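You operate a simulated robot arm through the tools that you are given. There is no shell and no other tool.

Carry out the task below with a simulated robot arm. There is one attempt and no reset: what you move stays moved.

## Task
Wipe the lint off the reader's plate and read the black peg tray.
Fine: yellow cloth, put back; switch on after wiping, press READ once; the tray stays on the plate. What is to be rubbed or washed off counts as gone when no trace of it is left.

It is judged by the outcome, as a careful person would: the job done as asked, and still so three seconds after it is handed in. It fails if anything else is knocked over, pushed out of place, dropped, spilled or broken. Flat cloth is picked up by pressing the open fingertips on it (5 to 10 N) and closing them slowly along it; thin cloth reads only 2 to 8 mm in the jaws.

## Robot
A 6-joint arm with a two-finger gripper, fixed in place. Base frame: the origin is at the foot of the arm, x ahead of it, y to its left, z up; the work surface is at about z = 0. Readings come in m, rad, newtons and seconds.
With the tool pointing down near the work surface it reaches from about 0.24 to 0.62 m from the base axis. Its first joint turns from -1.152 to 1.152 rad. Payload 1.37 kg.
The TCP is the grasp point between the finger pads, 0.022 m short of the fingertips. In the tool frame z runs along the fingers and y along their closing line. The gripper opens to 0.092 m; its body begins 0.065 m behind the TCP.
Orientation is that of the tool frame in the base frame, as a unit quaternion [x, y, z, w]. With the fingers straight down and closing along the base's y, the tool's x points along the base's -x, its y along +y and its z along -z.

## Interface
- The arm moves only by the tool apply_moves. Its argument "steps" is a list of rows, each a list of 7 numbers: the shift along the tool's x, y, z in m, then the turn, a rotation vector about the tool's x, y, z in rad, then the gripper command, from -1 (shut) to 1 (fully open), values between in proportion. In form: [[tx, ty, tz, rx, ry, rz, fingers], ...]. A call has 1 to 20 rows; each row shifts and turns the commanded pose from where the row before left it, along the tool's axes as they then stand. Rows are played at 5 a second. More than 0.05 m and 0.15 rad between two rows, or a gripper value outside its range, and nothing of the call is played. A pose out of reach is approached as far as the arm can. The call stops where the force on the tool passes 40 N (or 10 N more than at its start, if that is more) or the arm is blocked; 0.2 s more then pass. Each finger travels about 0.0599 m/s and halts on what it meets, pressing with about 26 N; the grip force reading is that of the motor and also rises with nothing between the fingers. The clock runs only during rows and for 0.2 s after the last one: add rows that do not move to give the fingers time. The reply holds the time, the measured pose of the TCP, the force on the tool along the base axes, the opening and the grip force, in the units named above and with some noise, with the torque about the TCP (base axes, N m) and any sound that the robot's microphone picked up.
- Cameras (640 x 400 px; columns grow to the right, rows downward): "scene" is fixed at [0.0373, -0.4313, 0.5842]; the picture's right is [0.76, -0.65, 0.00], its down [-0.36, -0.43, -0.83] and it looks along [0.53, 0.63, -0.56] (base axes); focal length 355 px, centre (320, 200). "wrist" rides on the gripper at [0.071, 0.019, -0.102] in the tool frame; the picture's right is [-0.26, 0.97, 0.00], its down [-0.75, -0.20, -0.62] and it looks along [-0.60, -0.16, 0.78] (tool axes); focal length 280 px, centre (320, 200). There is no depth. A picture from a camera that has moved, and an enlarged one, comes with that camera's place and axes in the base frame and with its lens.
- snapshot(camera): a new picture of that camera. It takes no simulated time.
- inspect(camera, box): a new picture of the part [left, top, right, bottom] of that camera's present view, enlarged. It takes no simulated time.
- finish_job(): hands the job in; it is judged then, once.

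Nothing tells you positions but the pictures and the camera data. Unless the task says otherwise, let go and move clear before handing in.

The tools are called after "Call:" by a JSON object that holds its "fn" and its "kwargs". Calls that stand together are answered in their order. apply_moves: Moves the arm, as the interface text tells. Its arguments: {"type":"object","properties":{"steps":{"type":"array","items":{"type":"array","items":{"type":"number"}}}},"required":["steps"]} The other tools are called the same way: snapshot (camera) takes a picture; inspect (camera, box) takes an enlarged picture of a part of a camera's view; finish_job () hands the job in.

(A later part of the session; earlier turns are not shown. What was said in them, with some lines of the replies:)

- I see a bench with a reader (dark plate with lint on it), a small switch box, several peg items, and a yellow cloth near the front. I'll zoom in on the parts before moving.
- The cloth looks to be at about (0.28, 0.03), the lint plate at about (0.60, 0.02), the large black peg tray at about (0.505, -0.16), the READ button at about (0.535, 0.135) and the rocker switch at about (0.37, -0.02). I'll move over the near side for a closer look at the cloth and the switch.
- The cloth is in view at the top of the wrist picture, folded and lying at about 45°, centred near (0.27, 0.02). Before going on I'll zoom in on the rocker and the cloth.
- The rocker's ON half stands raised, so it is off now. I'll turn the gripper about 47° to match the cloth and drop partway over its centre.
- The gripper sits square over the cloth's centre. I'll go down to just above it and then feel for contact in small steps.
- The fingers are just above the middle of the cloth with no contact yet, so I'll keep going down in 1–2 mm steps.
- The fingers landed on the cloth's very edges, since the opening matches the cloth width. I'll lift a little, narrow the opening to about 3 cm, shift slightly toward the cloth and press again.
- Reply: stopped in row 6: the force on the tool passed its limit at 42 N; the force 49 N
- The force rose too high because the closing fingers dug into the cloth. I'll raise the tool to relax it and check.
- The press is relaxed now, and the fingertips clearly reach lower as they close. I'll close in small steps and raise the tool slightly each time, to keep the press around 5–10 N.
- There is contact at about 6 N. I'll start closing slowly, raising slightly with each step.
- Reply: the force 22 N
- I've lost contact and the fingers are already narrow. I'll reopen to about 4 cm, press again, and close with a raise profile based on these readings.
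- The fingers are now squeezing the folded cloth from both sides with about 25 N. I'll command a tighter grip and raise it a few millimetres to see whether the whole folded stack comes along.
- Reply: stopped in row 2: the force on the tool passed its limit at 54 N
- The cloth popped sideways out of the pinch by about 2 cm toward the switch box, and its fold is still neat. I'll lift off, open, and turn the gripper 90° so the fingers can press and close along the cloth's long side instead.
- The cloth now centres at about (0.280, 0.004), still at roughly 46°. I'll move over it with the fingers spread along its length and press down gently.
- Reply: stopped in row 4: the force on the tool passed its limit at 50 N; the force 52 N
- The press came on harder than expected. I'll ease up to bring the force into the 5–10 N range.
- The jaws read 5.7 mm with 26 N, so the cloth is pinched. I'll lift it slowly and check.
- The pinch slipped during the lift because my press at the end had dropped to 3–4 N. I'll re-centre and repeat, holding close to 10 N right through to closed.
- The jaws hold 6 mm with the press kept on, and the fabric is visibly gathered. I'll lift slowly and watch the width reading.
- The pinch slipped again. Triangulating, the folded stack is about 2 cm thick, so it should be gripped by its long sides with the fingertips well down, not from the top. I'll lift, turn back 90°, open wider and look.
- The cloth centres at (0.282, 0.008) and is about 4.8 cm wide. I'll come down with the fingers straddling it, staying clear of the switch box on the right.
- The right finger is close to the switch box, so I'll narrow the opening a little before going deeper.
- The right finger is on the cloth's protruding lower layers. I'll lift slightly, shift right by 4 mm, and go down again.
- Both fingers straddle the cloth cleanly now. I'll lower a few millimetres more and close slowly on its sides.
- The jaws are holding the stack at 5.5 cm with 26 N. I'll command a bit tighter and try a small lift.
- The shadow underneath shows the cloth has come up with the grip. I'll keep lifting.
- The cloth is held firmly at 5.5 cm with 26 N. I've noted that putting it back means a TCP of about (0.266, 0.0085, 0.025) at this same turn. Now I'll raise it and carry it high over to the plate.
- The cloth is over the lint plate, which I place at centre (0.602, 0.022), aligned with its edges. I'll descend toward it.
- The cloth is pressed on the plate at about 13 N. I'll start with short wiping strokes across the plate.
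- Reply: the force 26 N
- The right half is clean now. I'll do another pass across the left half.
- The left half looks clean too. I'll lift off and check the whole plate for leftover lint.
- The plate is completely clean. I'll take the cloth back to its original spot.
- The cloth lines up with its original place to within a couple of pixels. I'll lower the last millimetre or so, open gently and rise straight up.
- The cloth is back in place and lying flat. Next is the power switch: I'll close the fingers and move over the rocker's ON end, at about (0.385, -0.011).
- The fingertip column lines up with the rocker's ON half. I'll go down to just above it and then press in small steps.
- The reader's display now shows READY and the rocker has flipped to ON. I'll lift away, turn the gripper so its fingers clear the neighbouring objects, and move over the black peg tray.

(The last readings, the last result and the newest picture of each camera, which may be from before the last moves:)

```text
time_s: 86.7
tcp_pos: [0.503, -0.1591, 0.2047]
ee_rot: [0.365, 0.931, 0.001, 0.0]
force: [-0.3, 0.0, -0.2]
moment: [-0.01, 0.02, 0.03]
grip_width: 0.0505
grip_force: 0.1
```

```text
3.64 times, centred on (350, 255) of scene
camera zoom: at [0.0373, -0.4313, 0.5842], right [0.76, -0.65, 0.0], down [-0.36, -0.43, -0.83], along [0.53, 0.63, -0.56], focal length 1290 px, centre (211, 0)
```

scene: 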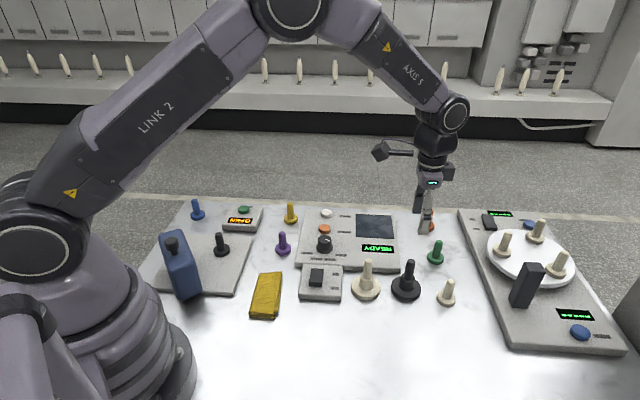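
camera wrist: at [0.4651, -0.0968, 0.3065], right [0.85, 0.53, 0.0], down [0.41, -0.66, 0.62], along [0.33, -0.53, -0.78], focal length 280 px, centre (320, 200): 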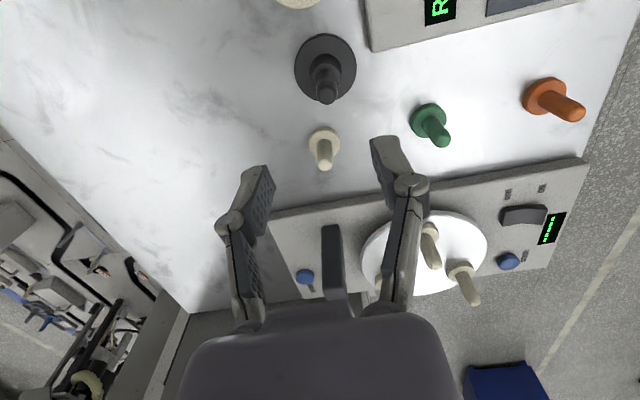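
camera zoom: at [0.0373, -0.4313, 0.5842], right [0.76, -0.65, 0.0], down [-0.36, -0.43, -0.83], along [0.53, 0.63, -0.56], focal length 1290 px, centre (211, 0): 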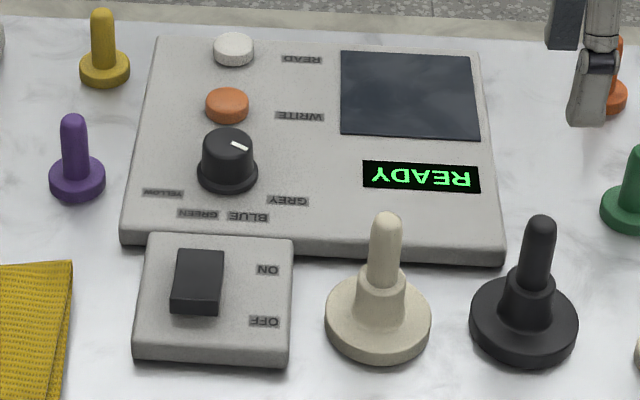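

The display reads READY. The black tray centres at about (0.505, -0.153), so I'll shift slightly and lower above its peg to re-check alignment.

Call:
{"fn": "apply_moves", "kwargs": {"steps": [[0.0027, 0.005, 0.03, 0, 0, 0, 0.1], [0, 0, 0.04, 0, 0, 0, 0.1], [0, 0, 0, 0, 0, 0, 0.1]]}}

Call:
{"fn": "snapshot", "kwargs": {"camera": "wrist"}}

Call:
{"fn": "inspect", "kwargs": {"camera": "scene", "box": [350, 210, 470, 310]}}

```text
time_s: 87.5
tcp_pos: [0.5056, -0.1551, 0.1309]
ee_rot: [0.366, 0.931, 0.0, 0.001]
force: [0.5, 0.2, -0.3]
moment: [-0.05, -0.02, 0.0]
grip_width: 0.0504
grip_force: 0.1
```

```text
taken
camera wrist: at [0.4677, -0.0921, 0.2332], right [0.85, 0.53, 0.0], down [0.41, -0.66, 0.62], along [0.33, -0.53, -0.78], focal length 280 px, centre (320, 200)
```

wrist: 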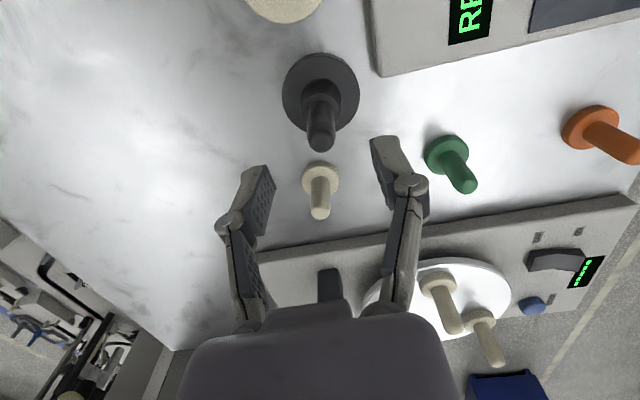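

```text
4.00 times, centred on (410, 260) of scene
camera zoom: at [0.0373, -0.4313, 0.5842], right [0.76, -0.65, 0.0], down [-0.36, -0.43, -0.83], along [0.53, 0.63, -0.56], focal length 1419 px, centre (-40, -40)
```

zoom: 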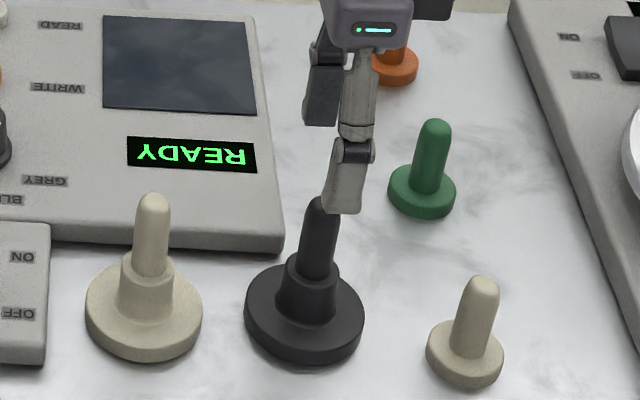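

Call:
{"fn": "apply_moves", "kwargs": {"steps": [[0.004, 0, 0, 0, 0, 0, 0.1], [0, 0, 0.03, 0, 0, 0, 0.1], [0, 0, 0.03, 0, 0, 0, 0.1], [0, 0, 0, 0, 0, 0, 0.1]]}}

Call:
{"fn": "snapshot", "kwargs": {"camera": "wrist"}}

Call:
{"fn": "inspect", "kwargs": {"camera": "scene", "box": [350, 210, 470, 310]}}

```text
time_s: 88.5
tcp_pos: [0.5049, -0.151, 0.0718]
ee_rot: [0.365, 0.931, 0.001, 0.0]
force: [-0.4, -0.3, 0.6]
moment: [0.03, 0.02, -0.01]
grip_width: 0.0507
grip_force: 0.1
```

```text
taken
camera wrist: at [0.4665, -0.0877, 0.174], right [0.85, 0.53, 0.0], down [0.41, -0.66, 0.62], along [0.33, -0.53, -0.78], focal length 280 px, centre (320, 200)
```

wrist: 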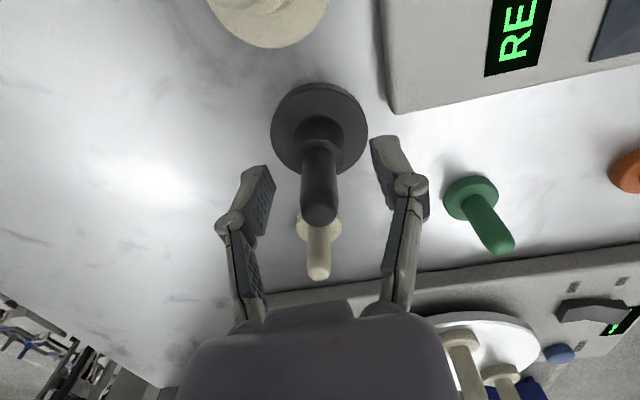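

```text
4.00 times, centred on (410, 260) of scene
camera zoom: at [0.0373, -0.4313, 0.5842], right [0.76, -0.65, 0.0], down [-0.36, -0.43, -0.83], along [0.53, 0.63, -0.56], focal length 1419 px, centre (-40, -40)
```

zoom: 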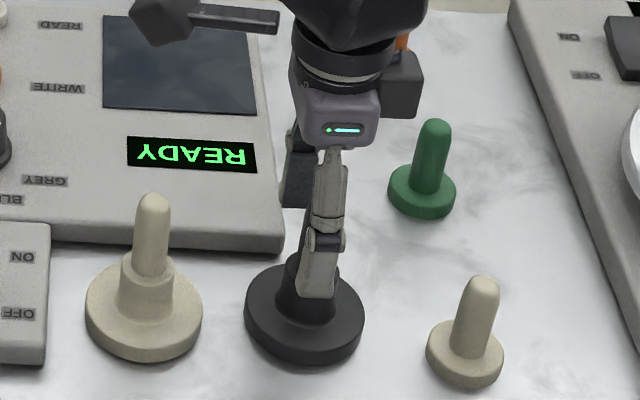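

The peg is centred between the fingers. I'll descend to collar height and close gently.

Call:
{"fn": "apply_moves", "kwargs": {"steps": [[0, 0, 0.015, 0, 0, 0, 0.1], [0, 0, 0.011, 0, 0, 0, 0.1], [0, 0, 0, 0, 0, 0, 0.1], [0, 0, 0, 0, 0, 0, -0.1], [0, 0, 0, 0, 0, 0, -0.25], [0, 0, 0, 0, 0, 0, -0.4], [0, 0, 0, 0, 0, 0, -0.5], [0, 0, 0, 0, 0, 0, -0.5]]}}

Call:
{"fn": "inspect", "kwargs": {"camera": "scene", "box": [350, 210, 470, 310]}}

Call:
{"fn": "snapshot", "kwargs": {"camera": "wrist"}}

```text
time_s: 90.3
tcp_pos: [0.5037, -0.1517, 0.0477]
ee_rot: [0.366, 0.931, 0.001, 0.001]
force: [0.4, 0.1, 0.6]
moment: [0.0, 0.02, 0.02]
grip_width: 0.0268
grip_force: 25.8
```

```text
4.00 times, centred on (410, 260) of scene
camera zoom: at [0.0373, -0.4313, 0.5842], right [0.76, -0.65, 0.0], down [-0.36, -0.43, -0.83], along [0.53, 0.63, -0.56], focal length 1419 px, centre (-40, -40)
```

zoom: 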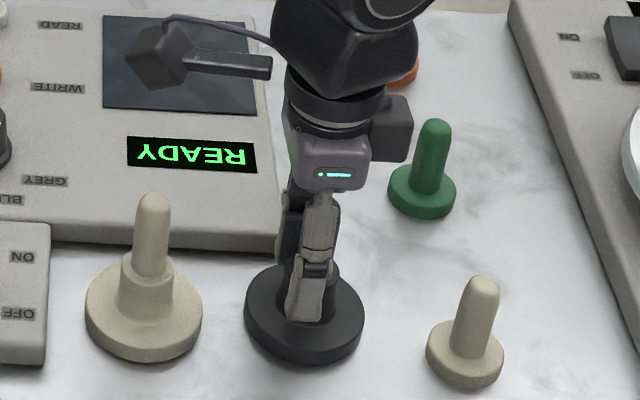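

```text
taken
camera wrist: at [0.465, -0.0889, 0.1486], right [0.85, 0.53, 0.0], down [0.41, -0.66, 0.62], along [0.33, -0.53, -0.78], focal length 280 px, centre (320, 200)
```

wrist: 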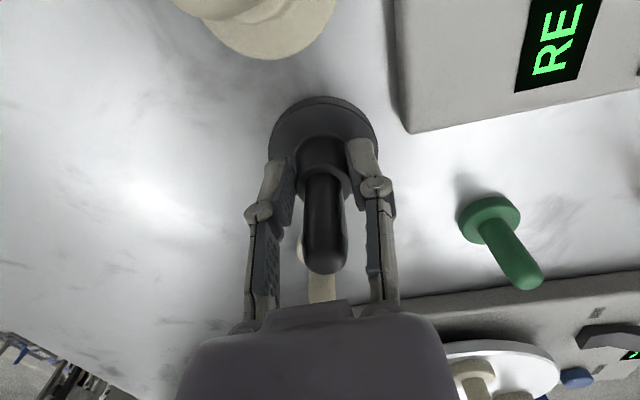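

The collar is gripped at 2.7 cm with 26 N. I'll lift a little to check that the tray comes up as one piece.

Call:
{"fn": "apply_moves", "kwargs": {"steps": [[0, 0, -0.005, 0, 0, 0, -0.55], [0, 0, -0.015, 0, 0, 0, -0.55], [0, 0, -0.02, 0, 0, 0, -0.55], [0, 0, 0, 0, 0, 0, -0.55]]}}

Call:
{"fn": "inspect", "kwargs": {"camera": "scene", "box": [350, 200, 470, 310]}}

Call:
{"fn": "snapshot", "kwargs": {"camera": "wrist"}}

```text
time_s: 91.3
tcp_pos: [0.5016, -0.1507, 0.0887]
ee_rot: [0.365, 0.931, 0.0, 0.001]
force: [0.3, -0.2, -0.9]
moment: [0.04, 0.01, 0.01]
grip_width: 0.0267
grip_force: 26.0
```

```text
3.64 times, centred on (410, 255) of scene
camera zoom: at [0.0373, -0.4313, 0.5842], right [0.76, -0.65, 0.0], down [-0.36, -0.43, -0.83], along [0.53, 0.63, -0.56], focal length 1290 px, centre (-7, 0)
```

zoom: 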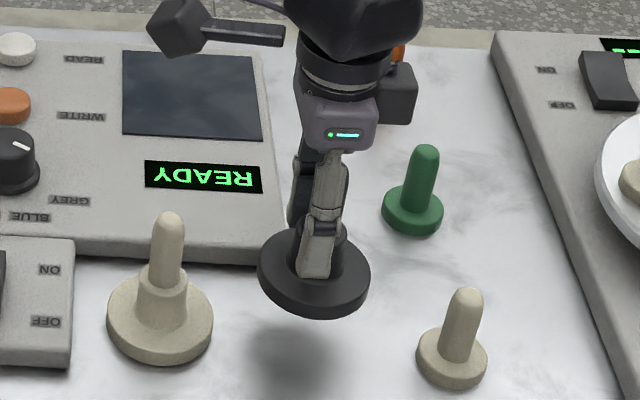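

```text
taken
camera wrist: at [0.4641, -0.0886, 0.1889], right [0.85, 0.53, 0.0], down [0.41, -0.66, 0.62], along [0.33, -0.53, -0.78], focal length 280 px, centre (320, 200)
```

wrist: 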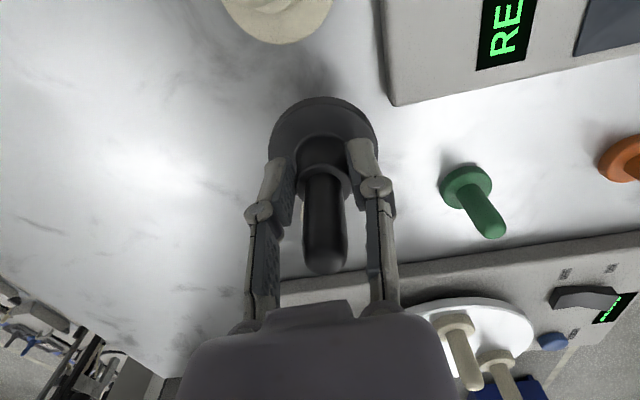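

The tray lifts cleanly as a single piece. I'll carry it over to the centre of the clean plate.

Call:
{"fn": "apply_moves", "kwargs": {"steps": [[0, 0, -0.03, 0, 0, 0, -0.55], [0, 0, -0.03, 0, 0, 0, -0.55], [0.0063, 0.0279, 0, 0, 0, 0, -0.55], [0.0063, 0.0279, 0, 0, 0, 0, -0.55], [0.0063, 0.0279, 0, 0, 0, 0, -0.55], [0.0063, 0.0279, 0, 0, 0, 0, -0.55], [0.0063, 0.0279, 0, 0, 0, 0, -0.55], [0.0063, 0.0279, 0, 0, 0, 0, -0.55], [0.0063, 0.0279, 0, 0, 0, 0, -0.55], [0, 0, 0.02, 0, 0, 0, -0.55], [0, 0, 0.02, 0, 0, 0, -0.55], [0, 0, 0, 0, 0, 0, -0.55]]}}

Call:
{"fn": "inspect", "kwargs": {"camera": "scene", "box": [310, 160, 430, 260]}}

Call:
{"fn": "snapshot", "kwargs": {"camera": "wrist"}}

```text
time_s: 93.9
tcp_pos: [0.604, 0.0235, 0.1069]
ee_rot: [0.365, 0.931, 0.001, 0.001]
force: [-0.3, 1.2, -0.5]
moment: [-0.01, 0.01, -0.01]
grip_width: 0.0269
grip_force: 25.7
```

```text
4.00 times, centred on (370, 210) of scene
camera zoom: at [0.0373, -0.4313, 0.5842], right [0.76, -0.65, 0.0], down [-0.36, -0.43, -0.83], along [0.53, 0.63, -0.56], focal length 1419 px, centre (120, 160)
```

zoom: 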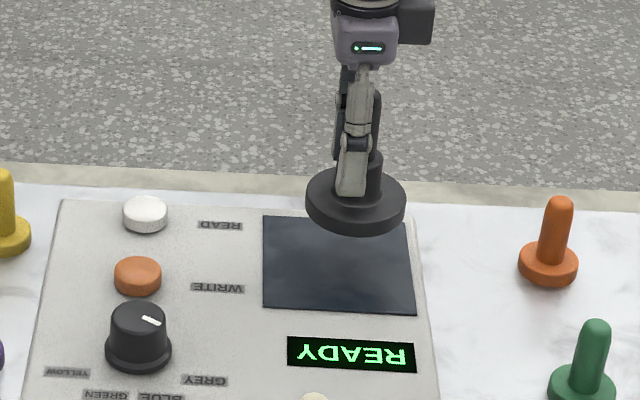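

```text
taken
camera wrist: at [0.5654, 0.0858, 0.2087], right [0.85, 0.53, 0.0], down [0.41, -0.66, 0.62], along [0.33, -0.53, -0.78], focal length 280 px, centre (320, 200)
```

wrist: 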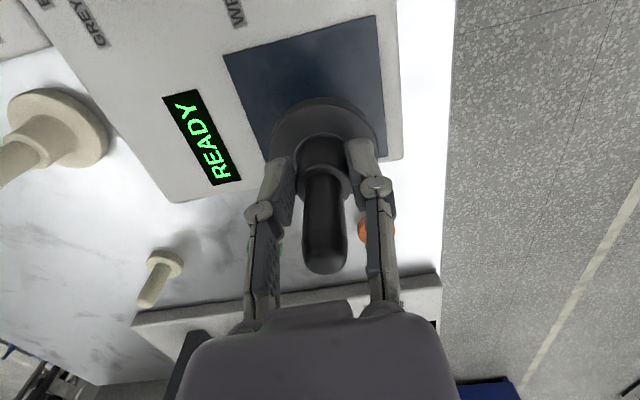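

The tray looks about 7 mm too far to the picture's right compared with the plate centre. I'll shift it and lower most of the way.

Call:
{"fn": "apply_moves", "kwargs": {"steps": [[0.0069, -0.0024, 0, 0, 0, 0, -0.55], [0, 0, 0.015, 0, 0, 0, -0.55], [0, 0, 0.013, 0, 0, 0, -0.55], [0, 0, 0, 0, 0, 0, -0.55]]}}

Call:
{"fn": "inspect", "kwargs": {"camera": "scene", "box": [320, 170, 420, 260]}}

Call:
{"fn": "snapshot", "kwargs": {"camera": "wrist"}}

```text
time_s: 94.9
tcp_pos: [0.5973, 0.027, 0.0805]
ee_rot: [0.366, 0.931, 0.002, 0.0]
force: [-0.4, 0.1, -1.6]
moment: [-0.01, -0.01, -0.03]
grip_width: 0.0267
grip_force: 26.0
```

```text
4.44 times, centred on (370, 215) of scene
camera zoom: at [0.0373, -0.4313, 0.5842], right [0.76, -0.65, 0.0], down [-0.36, -0.43, -0.83], along [0.53, 0.63, -0.56], focal length 1577 px, centre (98, 133)
```

zoom: 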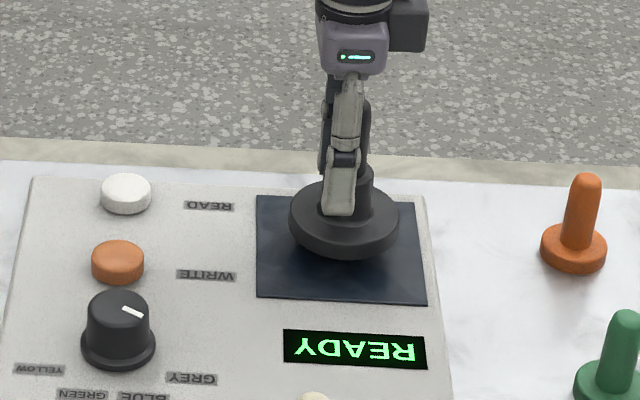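

```text
taken
camera wrist: at [0.5591, 0.0887, 0.1818], right [0.85, 0.53, 0.0], down [0.41, -0.66, 0.62], along [0.33, -0.53, -0.78], focal length 280 px, centre (320, 200)
```

wrist: 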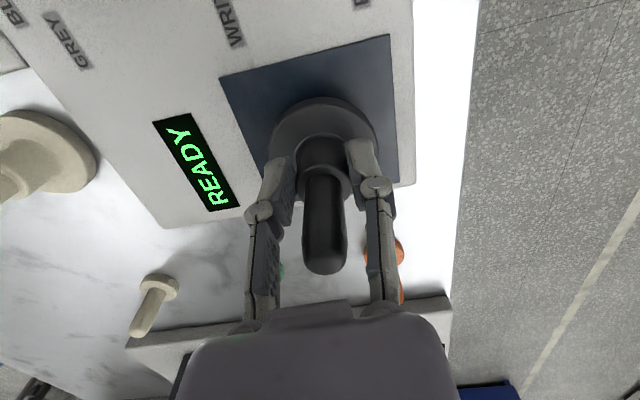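

The tray will land within a couple of millimetres of the plate's centre. I'll lower it the last bit gently.

Call:
{"fn": "apply_moves", "kwargs": {"steps": [[0.001, 0, 0.006, 0, 0, 0, -0.55], [0, 0, 0.003, 0, 0, 0, -0.55], [0, 0, 0.002, 0, 0, 0, -0.55], [0, 0, 0, 0, 0, 0, -0.55]]}}

```text
time_s: 95.9
tcp_pos: [0.5958, 0.0253, 0.0692]
ee_rot: [0.366, 0.931, 0.001, 0.0]
force: [0.3, 0.5, 0.1]
moment: [-0.03, 0.03, 0.0]
grip_width: 0.027
grip_force: 26.4
```

Call:
{"fn": "apply_moves", "kwargs": {"steps": [[0, 0, 0.001, 0, 0, 0, -0.55], [0, 0, 0.001, 0, 0, 0, -0.55], [0, 0, 0, 0, 0, 0, -0.55]]}}

Call:
{"fn": "inspect", "kwargs": {"camera": "scene", "box": [340, 190, 410, 250]}}

```text
time_s: 96.7
tcp_pos: [0.5961, 0.0258, 0.0666]
ee_rot: [0.365, 0.931, 0.001, 0.001]
force: [-0.2, -0.2, 1.5]
moment: [-0.07, 0.08, -0.03]
grip_width: 0.0268
grip_force: 26.1
```

```text
6.67 times, centred on (375, 220) of scene
camera zoom: at [0.0373, -0.4313, 0.5842], right [0.76, -0.65, 0.0], down [-0.36, -0.43, -0.83], along [0.53, 0.63, -0.56], focal length 2366 px, centre (-47, 67)
```

zoom: 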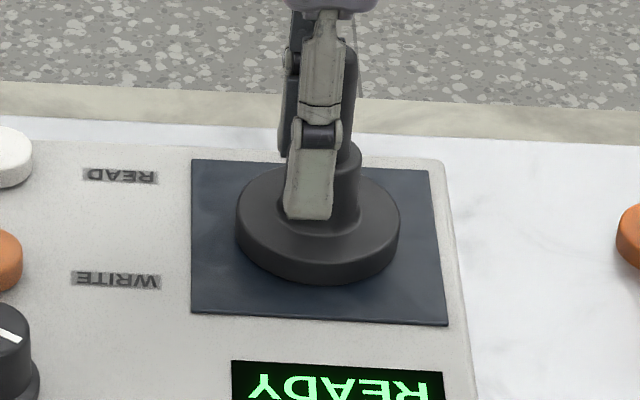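

The tray is just touching the plate. I'll settle it a hair lower, open slowly, and back straight up.

Call:
{"fn": "apply_moves", "kwargs": {"steps": [[0, 0, 0.0006, 0, 0, 0, -0.55], [0, 0, 0, 0, 0, 0, -0.4], [0, 0, 0, 0, 0, 0, -0.35], [0, 0, 0, 0, 0, 0, -0.25], [0, 0, 0, 0, 0, 0, -0.1], [0, 0, 0, 0, 0, 0, 0.1], [0, 0, 0, 0, 0, 0, 0.1]]}}

Call:
{"fn": "inspect", "kwargs": {"camera": "scene", "box": [340, 190, 410, 250]}}

Call:
{"fn": "snapshot", "kwargs": {"camera": "wrist"}}

```text
time_s: 98.3
tcp_pos: [0.5962, 0.027, 0.0661]
ee_rot: [0.366, 0.931, 0.002, 0.001]
force: [-0.2, -0.4, 0.1]
moment: [0.01, 0.04, 0.01]
grip_width: 0.0506
grip_force: 0.0
```

```text
6.67 times, centred on (375, 220) of scene
camera zoom: at [0.0373, -0.4313, 0.5842], right [0.76, -0.65, 0.0], down [-0.36, -0.43, -0.83], along [0.53, 0.63, -0.56], focal length 2366 px, centre (-47, 67)
```

zoom: 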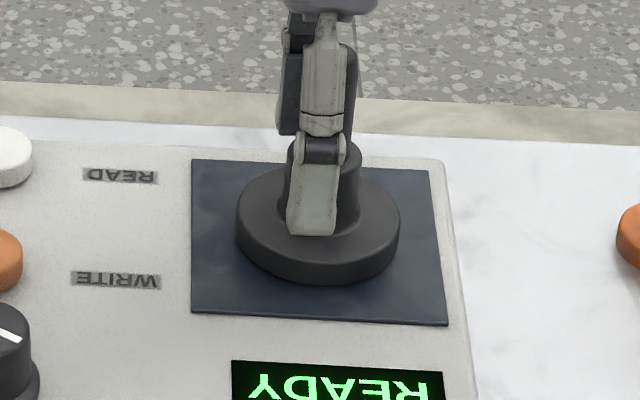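

```text
taken
camera wrist: at [0.558, 0.0888, 0.1678], right [0.85, 0.53, 0.0], down [0.41, -0.66, 0.62], along [0.33, -0.53, -0.78], focal length 280 px, centre (320, 200)
```

wrist: 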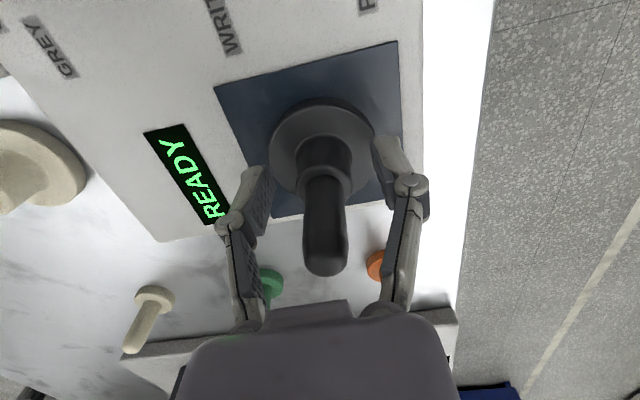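

The tray stands on the plate by itself. I'll rise straight up, close the fingers and move over the READ button at about (0.535, 0.135).

Call:
{"fn": "apply_moves", "kwargs": {"steps": [[0, 0, -0.03, 0, 0, 0, 0.1], [0, 0, -0.035, 0, 0, 0, 0.1], [0, 0, -0.035, 0, 0, 0, 0.1], [0, 0, -0.03, 0, 0, 0, 0.1], [0.0297, 0.0096, 0, 0, 0, 0, -0.3], [0.0297, 0.0096, 0, 0, 0, 0, -0.7], [0.0297, 0.0096, 0, 0, 0, 0, -1], [0.0297, 0.0096, 0, 0, 0, 0, -1], [0, 0, 0.03, 0, 0, 0, -1], [0, 0, 0.03, 0, 0, 0, -1], [0, 0, 0, 0, 0, 0, -1]]}}

Call:
{"fn": "snapshot", "kwargs": {"camera": "wrist"}}

Call:
{"fn": "snapshot", "kwargs": {"camera": "scene"}}

Call:
{"fn": "inspect", "kwargs": {"camera": "scene", "box": [290, 180, 410, 280]}}

```text
time_s: 100.7
tcp_pos: [0.5363, 0.1348, 0.1337]
ee_rot: [0.365, 0.931, 0.002, 0.001]
force: [0.3, 0.2, 0.0]
moment: [0.02, 0.0, 0.01]
grip_width: 0.0
grip_force: 25.8
```

```text
taken
camera wrist: at [0.4976, 0.1977, 0.2363], right [0.85, 0.53, 0.0], down [0.41, -0.66, 0.62], along [0.33, -0.53, -0.78], focal length 280 px, centre (320, 200)
```

wrist: 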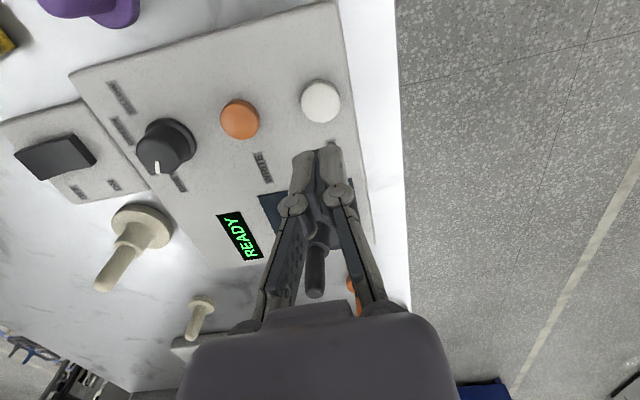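

```text
taken
```

scene: 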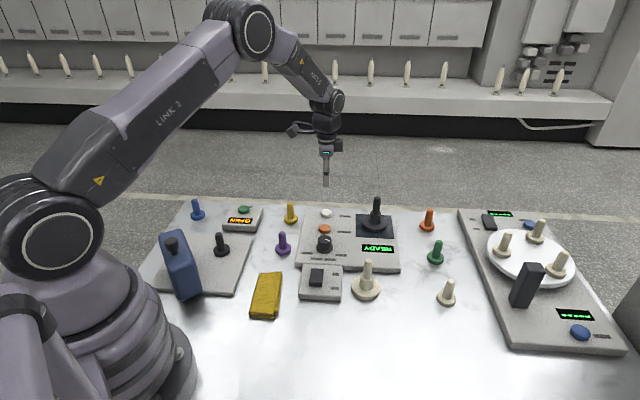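

```text
4.00 times, centred on (350, 230) of scene
camera zoom: at [0.0373, -0.4313, 0.5842], right [0.76, -0.65, 0.0], down [-0.36, -0.43, -0.83], along [0.53, 0.63, -0.56], focal length 1419 px, centre (200, 80)
```

zoom: 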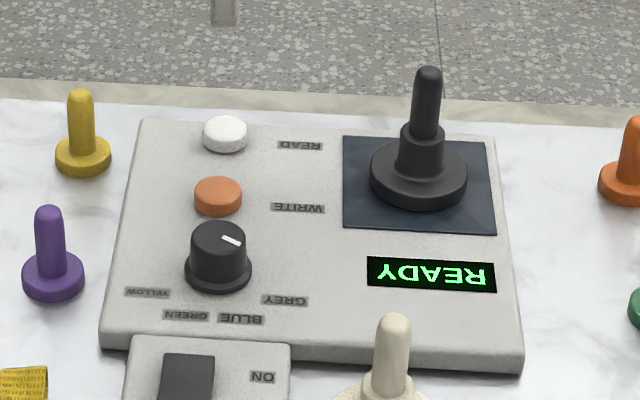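

The tray is well centred on the plate, and the READ button sits almost exactly under the fingertips. I'll descend close to it and then press once in small steps.

Call:
{"fn": "apply_moves", "kwargs": {"steps": [[0.002, 0, 0.03, 0, 0, 0, -1], [0, 0, 0.03, 0, 0, 0, -1], [0, 0, 0.008, 0, 0, 0, -1], [0, 0, 0, 0, 0, 0, -1]]}}

Call:
{"fn": "inspect", "kwargs": {"camera": "scene", "box": [290, 180, 410, 280]}}

Call:
{"fn": "inspect", "kwargs": {"camera": "wrist", "box": [220, 60, 420, 220]}}

```text
time_s: 101.7
tcp_pos: [0.5348, 0.1359, 0.0683]
ee_rot: [0.366, 0.931, 0.001, 0.0]
force: [0.2, -0.5, -0.4]
moment: [0.01, -0.01, -0.02]
grip_width: 0.0
grip_force: 25.8
```

```text
4.00 times, centred on (350, 230) of scene
camera zoom: at [0.0373, -0.4313, 0.5842], right [0.76, -0.65, 0.0], down [-0.36, -0.43, -0.83], along [0.53, 0.63, -0.56], focal length 1419 px, centre (200, 80)
```

zoom: 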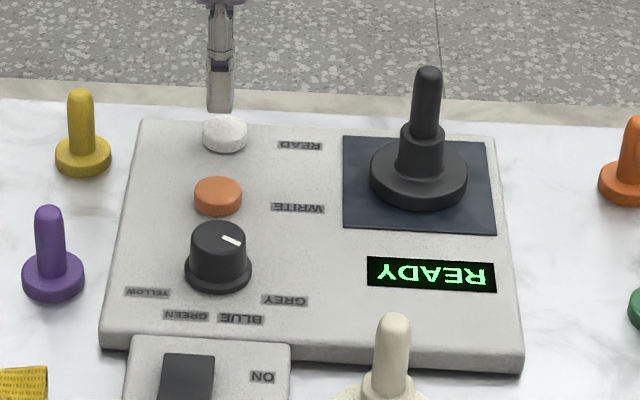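

```text
2.50 times, centred on (320, 140) of wrist
camera zoom: at [0.4963, 0.1995, 0.17], right [0.85, 0.53, 0.0], down [0.41, -0.66, 0.62], along [0.33, -0.53, -0.78], focal length 701 px, centre (320, 350)
```

zoom: 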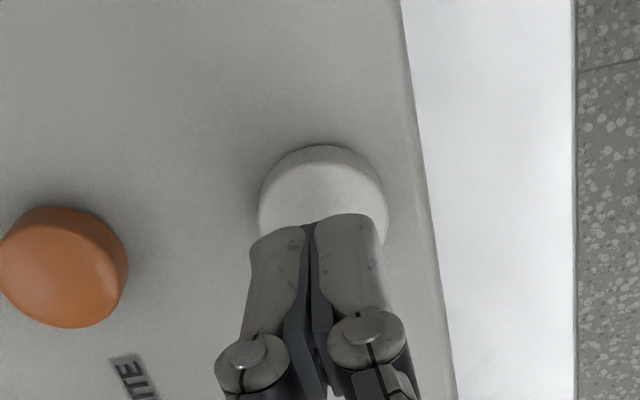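

Call:
{"fn": "apply_moves", "kwargs": {"steps": [[0.001, 0, 0.004, 0, 0, 0, -1], [0, 0, 0.003, 0, 0, 0, -1], [0, 0, 0.002, 0, 0, 0, -1], [0, 0, 0.002, 0, 0, 0, -1], [0, 0, 0, 0, 0, 0, -1]]}}

Call:
{"fn": "inspect", "kwargs": {"camera": "scene", "box": [290, 180, 410, 280]}}

```text
time_s: 102.9
tcp_pos: [0.5333, 0.1387, 0.0556]
ee_rot: [0.366, 0.931, 0.001, 0.001]
force: [0.5, 0.4, 0.7]
moment: [0.03, 0.01, -0.01]
grip_width: 0.0
grip_force: 25.6
```

```text
4.00 times, centred on (350, 230) of scene
camera zoom: at [0.0373, -0.4313, 0.5842], right [0.76, -0.65, 0.0], down [-0.36, -0.43, -0.83], along [0.53, 0.63, -0.56], focal length 1419 px, centre (200, 80)
```

zoom: 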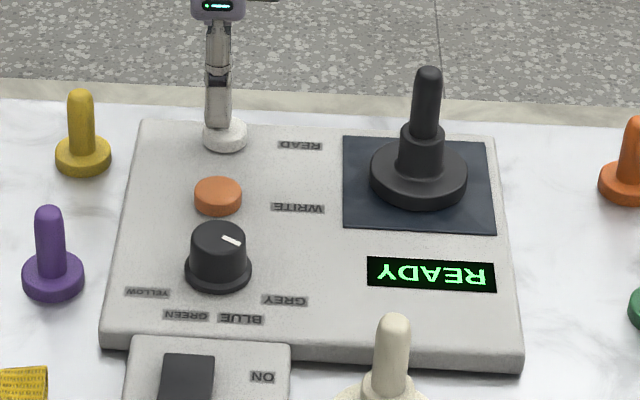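

Call:
{"fn": "apply_moves", "kwargs": {"steps": [[-0.001, 0, 0.001, 0, 0, 0, -1], [0, 0, 0.001, 0, 0, 0, -1], [0, 0, 0, 0, 0, 0, -1]]}}

Call:
{"fn": "inspect", "kwargs": {"camera": "scene", "box": [290, 180, 410, 280]}}

```text
time_s: 103.7
tcp_pos: [0.5349, 0.1358, 0.0552]
ee_rot: [0.365, 0.931, 0.0, 0.0]
force: [0.1, -0.5, 0.8]
moment: [0.0, 0.0, 0.0]
grip_width: 0.0
grip_force: 26.0
```

```text
4.00 times, centred on (350, 230) of scene
camera zoom: at [0.0373, -0.4313, 0.5842], right [0.76, -0.65, 0.0], down [-0.36, -0.43, -0.83], along [0.53, 0.63, -0.56], focal length 1419 px, centre (200, 80)
```

zoom: 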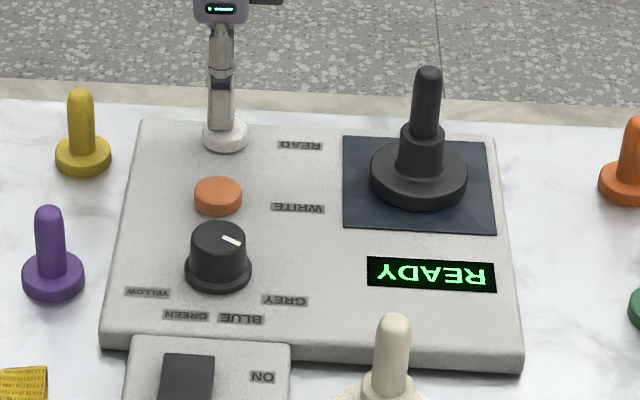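

Call:
{"fn": "apply_moves", "kwargs": {"steps": [[0, 0, 0.001, 0, 0, 0, -1], [0, 0, 0.001, 0, 0, 0, -1], [0, 0, 0, 0, 0, 0, -1]]}}

Call:
{"fn": "inspect", "kwargs": {"camera": "scene", "box": [290, 180, 410, 280]}}

```text
time_s: 104.5
tcp_pos: [0.536, 0.1356, 0.0526]
ee_rot: [0.365, 0.931, 0.001, 0.0]
force: [-0.3, 0.0, -0.4]
moment: [-0.01, 0.01, -0.04]
grip_width: 0.0062
grip_force: 27.8
```

```text
4.00 times, centred on (350, 230) of scene
camera zoom: at [0.0373, -0.4313, 0.5842], right [0.76, -0.65, 0.0], down [-0.36, -0.43, -0.83], along [0.53, 0.63, -0.56], focal length 1419 px, centre (200, 80)
```

zoom: 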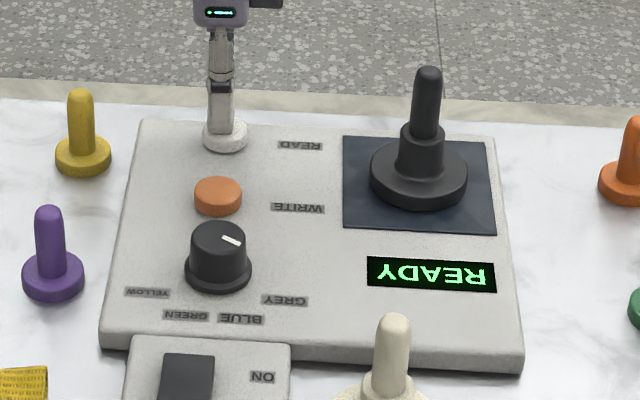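

Call:
{"fn": "apply_moves", "kwargs": {"steps": [[0, 0, 0.001, 0, 0, 0, -1], [0, 0, 0, 0, 0, 0, -1]]}}

Call:
{"fn": "inspect", "kwargs": {"camera": "scene", "box": [300, 190, 400, 270]}}

Call:
{"fn": "inspect", "kwargs": {"camera": "wrist", "box": [220, 60, 420, 220]}}

```text
time_s: 105.1
tcp_pos: [0.5348, 0.1365, 0.0513]
ee_rot: [0.366, 0.931, 0.001, 0.0]
force: [-0.4, 0.4, -0.1]
moment: [0.01, 0.04, -0.02]
grip_width: 0.0058
grip_force: 28.0
```

```text
5.00 times, centred on (350, 230) of scene
camera zoom: at [0.0373, -0.4313, 0.5842], right [0.76, -0.65, 0.0], down [-0.36, -0.43, -0.83], along [0.53, 0.63, -0.56], focal length 1774 px, centre (170, 50)
```

zoom: 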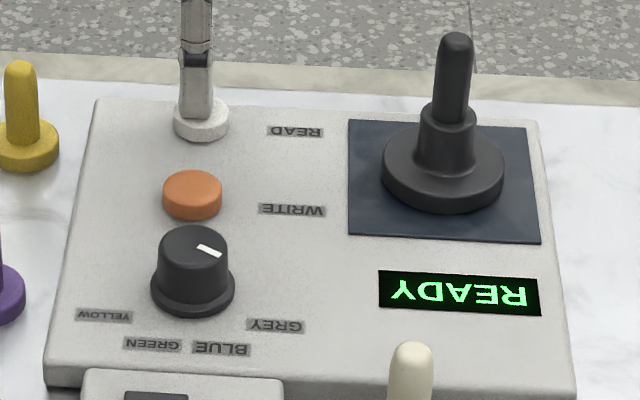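

```text
2.50 times, centred on (320, 140) of wrist
camera zoom: at [0.4964, 0.1988, 0.1534], right [0.85, 0.53, 0.0], down [0.41, -0.66, 0.62], along [0.33, -0.53, -0.78], focal length 701 px, centre (320, 350)
```

zoom: 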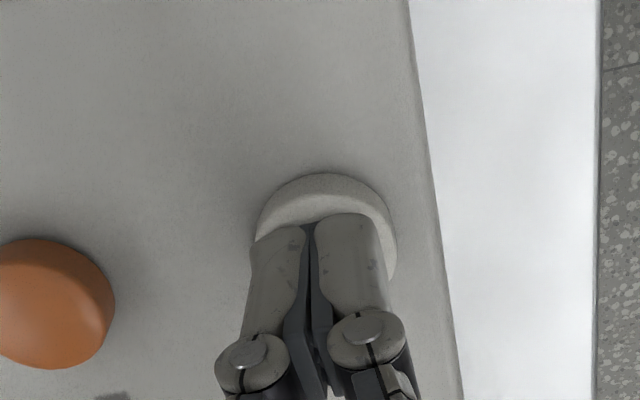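

Call:
{"fn": "apply_moves", "kwargs": {"steps": [[0, 0, 0.001, 0, 0, 0, -1], [0, 0, 0, 0, 0, 0, -1]]}}

Call:
{"fn": "inspect", "kwargs": {"camera": "scene", "box": [300, 190, 400, 270]}}

```text
time_s: 105.7
tcp_pos: [0.5344, 0.1362, 0.0499]
ee_rot: [0.366, 0.931, 0.001, 0.0]
force: [1.8, -0.3, 1.3]
moment: [-0.03, 0.0, 0.01]
grip_width: 0.006
grip_force: 27.9
```

```text
5.00 times, centred on (350, 230) of scene
camera zoom: at [0.0373, -0.4313, 0.5842], right [0.76, -0.65, 0.0], down [-0.36, -0.43, -0.83], along [0.53, 0.63, -0.56], focal length 1774 px, centre (170, 50)
```

zoom: 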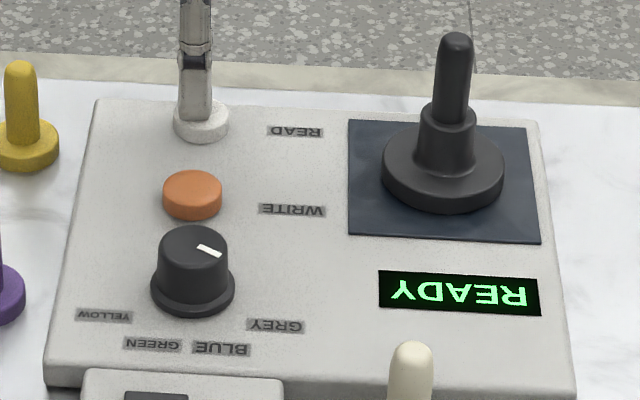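

Call:
{"fn": "apply_moves", "kwargs": {"steps": [[0, 0, 0.001, 0, 0, 0, -1], [0, 0, 0, 0, 0, 0, -1]]}}

Call:
{"fn": "inspect", "kwargs": {"camera": "scene", "box": [300, 190, 400, 270]}}

```text
time_s: 106.3
tcp_pos: [0.5339, 0.1359, 0.0485]
ee_rot: [0.366, 0.931, 0.001, 0.001]
force: [-1.4, -0.1, 1.6]
moment: [-0.01, 0.04, 0.01]
grip_width: 0.0059
grip_force: 28.6
heard: click
```

```text
5.00 times, centred on (350, 230) of scene
camera zoom: at [0.0373, -0.4313, 0.5842], right [0.76, -0.65, 0.0], down [-0.36, -0.43, -0.83], along [0.53, 0.63, -0.56], focal length 1774 px, centre (170, 50)
```

zoom: 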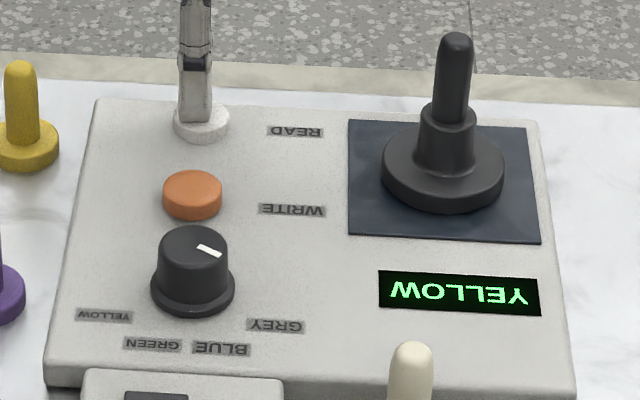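

The button clicked and the display now shows YELLOW, so the tray has been read. I'll lift straight off the button and move clear.

Call:
{"fn": "apply_moves", "kwargs": {"steps": [[0, 0, -0.02, 0, 0, 0, -1], [0, 0, -0.04, 0, 0, 0, -1], [0, 0, -0.04, 0, 0, 0, -1], [0, 0, -0.04, 0, 0, 0, -1], [0, 0, -0.03, 0, 0, 0, -0.5], [0, 0, 0, 0, 0, 0, 0], [0, 0, 0, 0, 0, 0, 0]]}}

Call:
{"fn": "snapshot", "kwargs": {"camera": "scene"}}

Call:
{"fn": "inspect", "kwargs": {"camera": "scene", "box": [300, 190, 400, 270]}}

Call:
{"fn": "inspect", "kwargs": {"camera": "scene", "box": [220, 240, 330, 330]}}

```text
time_s: 107.9
tcp_pos: [0.5357, 0.1379, 0.221]
ee_rot: [0.366, 0.931, 0.002, 0.0]
force: [-0.4, 0.5, -0.2]
moment: [0.0, 0.02, -0.02]
grip_width: 0.046
grip_force: 0.0
```

```text
taken
```

scene: 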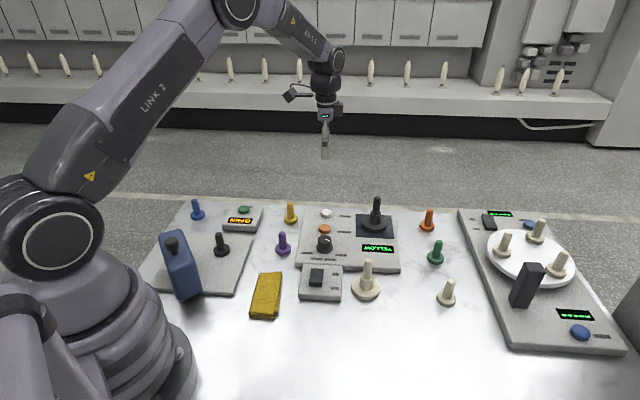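

```text
5.00 times, centred on (350, 230) of scene
camera zoom: at [0.0373, -0.4313, 0.5842], right [0.76, -0.65, 0.0], down [-0.36, -0.43, -0.83], along [0.53, 0.63, -0.56], focal length 1774 px, centre (170, 50)
```

zoom: 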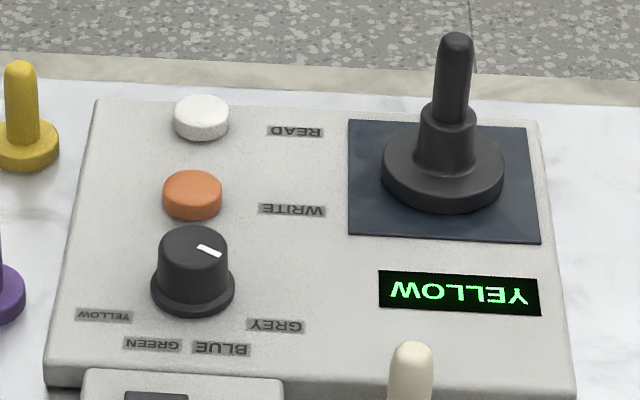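

```text
4.44 times, centred on (275, 285) of scene
camera zoom: at [0.0373, -0.4313, 0.5842], right [0.76, -0.65, 0.0], down [-0.36, -0.43, -0.83], along [0.53, 0.63, -0.56], focal length 1577 px, centre (520, -178)
```

zoom: 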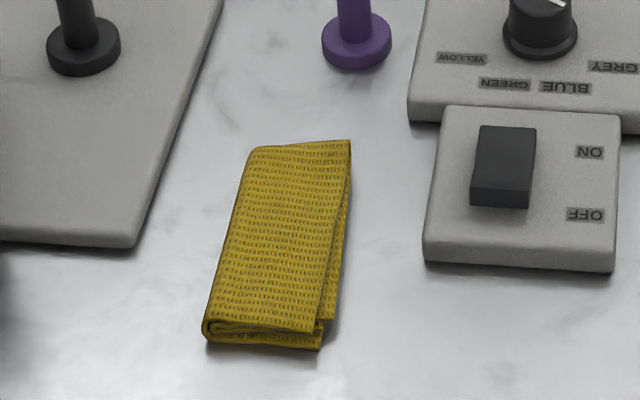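

Everything is in order: the plate is clean with the black peg tray on it, and the reader is on and showing YELLOW. The cloth is back where it started, nothing else has moved, and the arm is clear, so I'm handing in.

Call:
{"fn": "finish_job", "kwargs": {}}

```text
The job is handed in.
```

The lint is wiped off the reader's plate with no trace left, and the black peg tray has been read. The display shows **YELLOW**.

- **Cloth:** The yellow cloth is back where it started, still folded. While I was trying to pick it up, it slid about 2 cm toward the switch box before I got a proper grip.
- **Switch:** I turned it on after wiping, and the display went to READY.
- **Reading:** I pressed READ once. The microphone picked up one click, and the display then changed to YELLOW.
- **Tray:** It is standing near the middle of the plate, and the arm is clear of it.

In the last pictures, nothing else on the bench had moved. I didn't touch WRITE or the knob.
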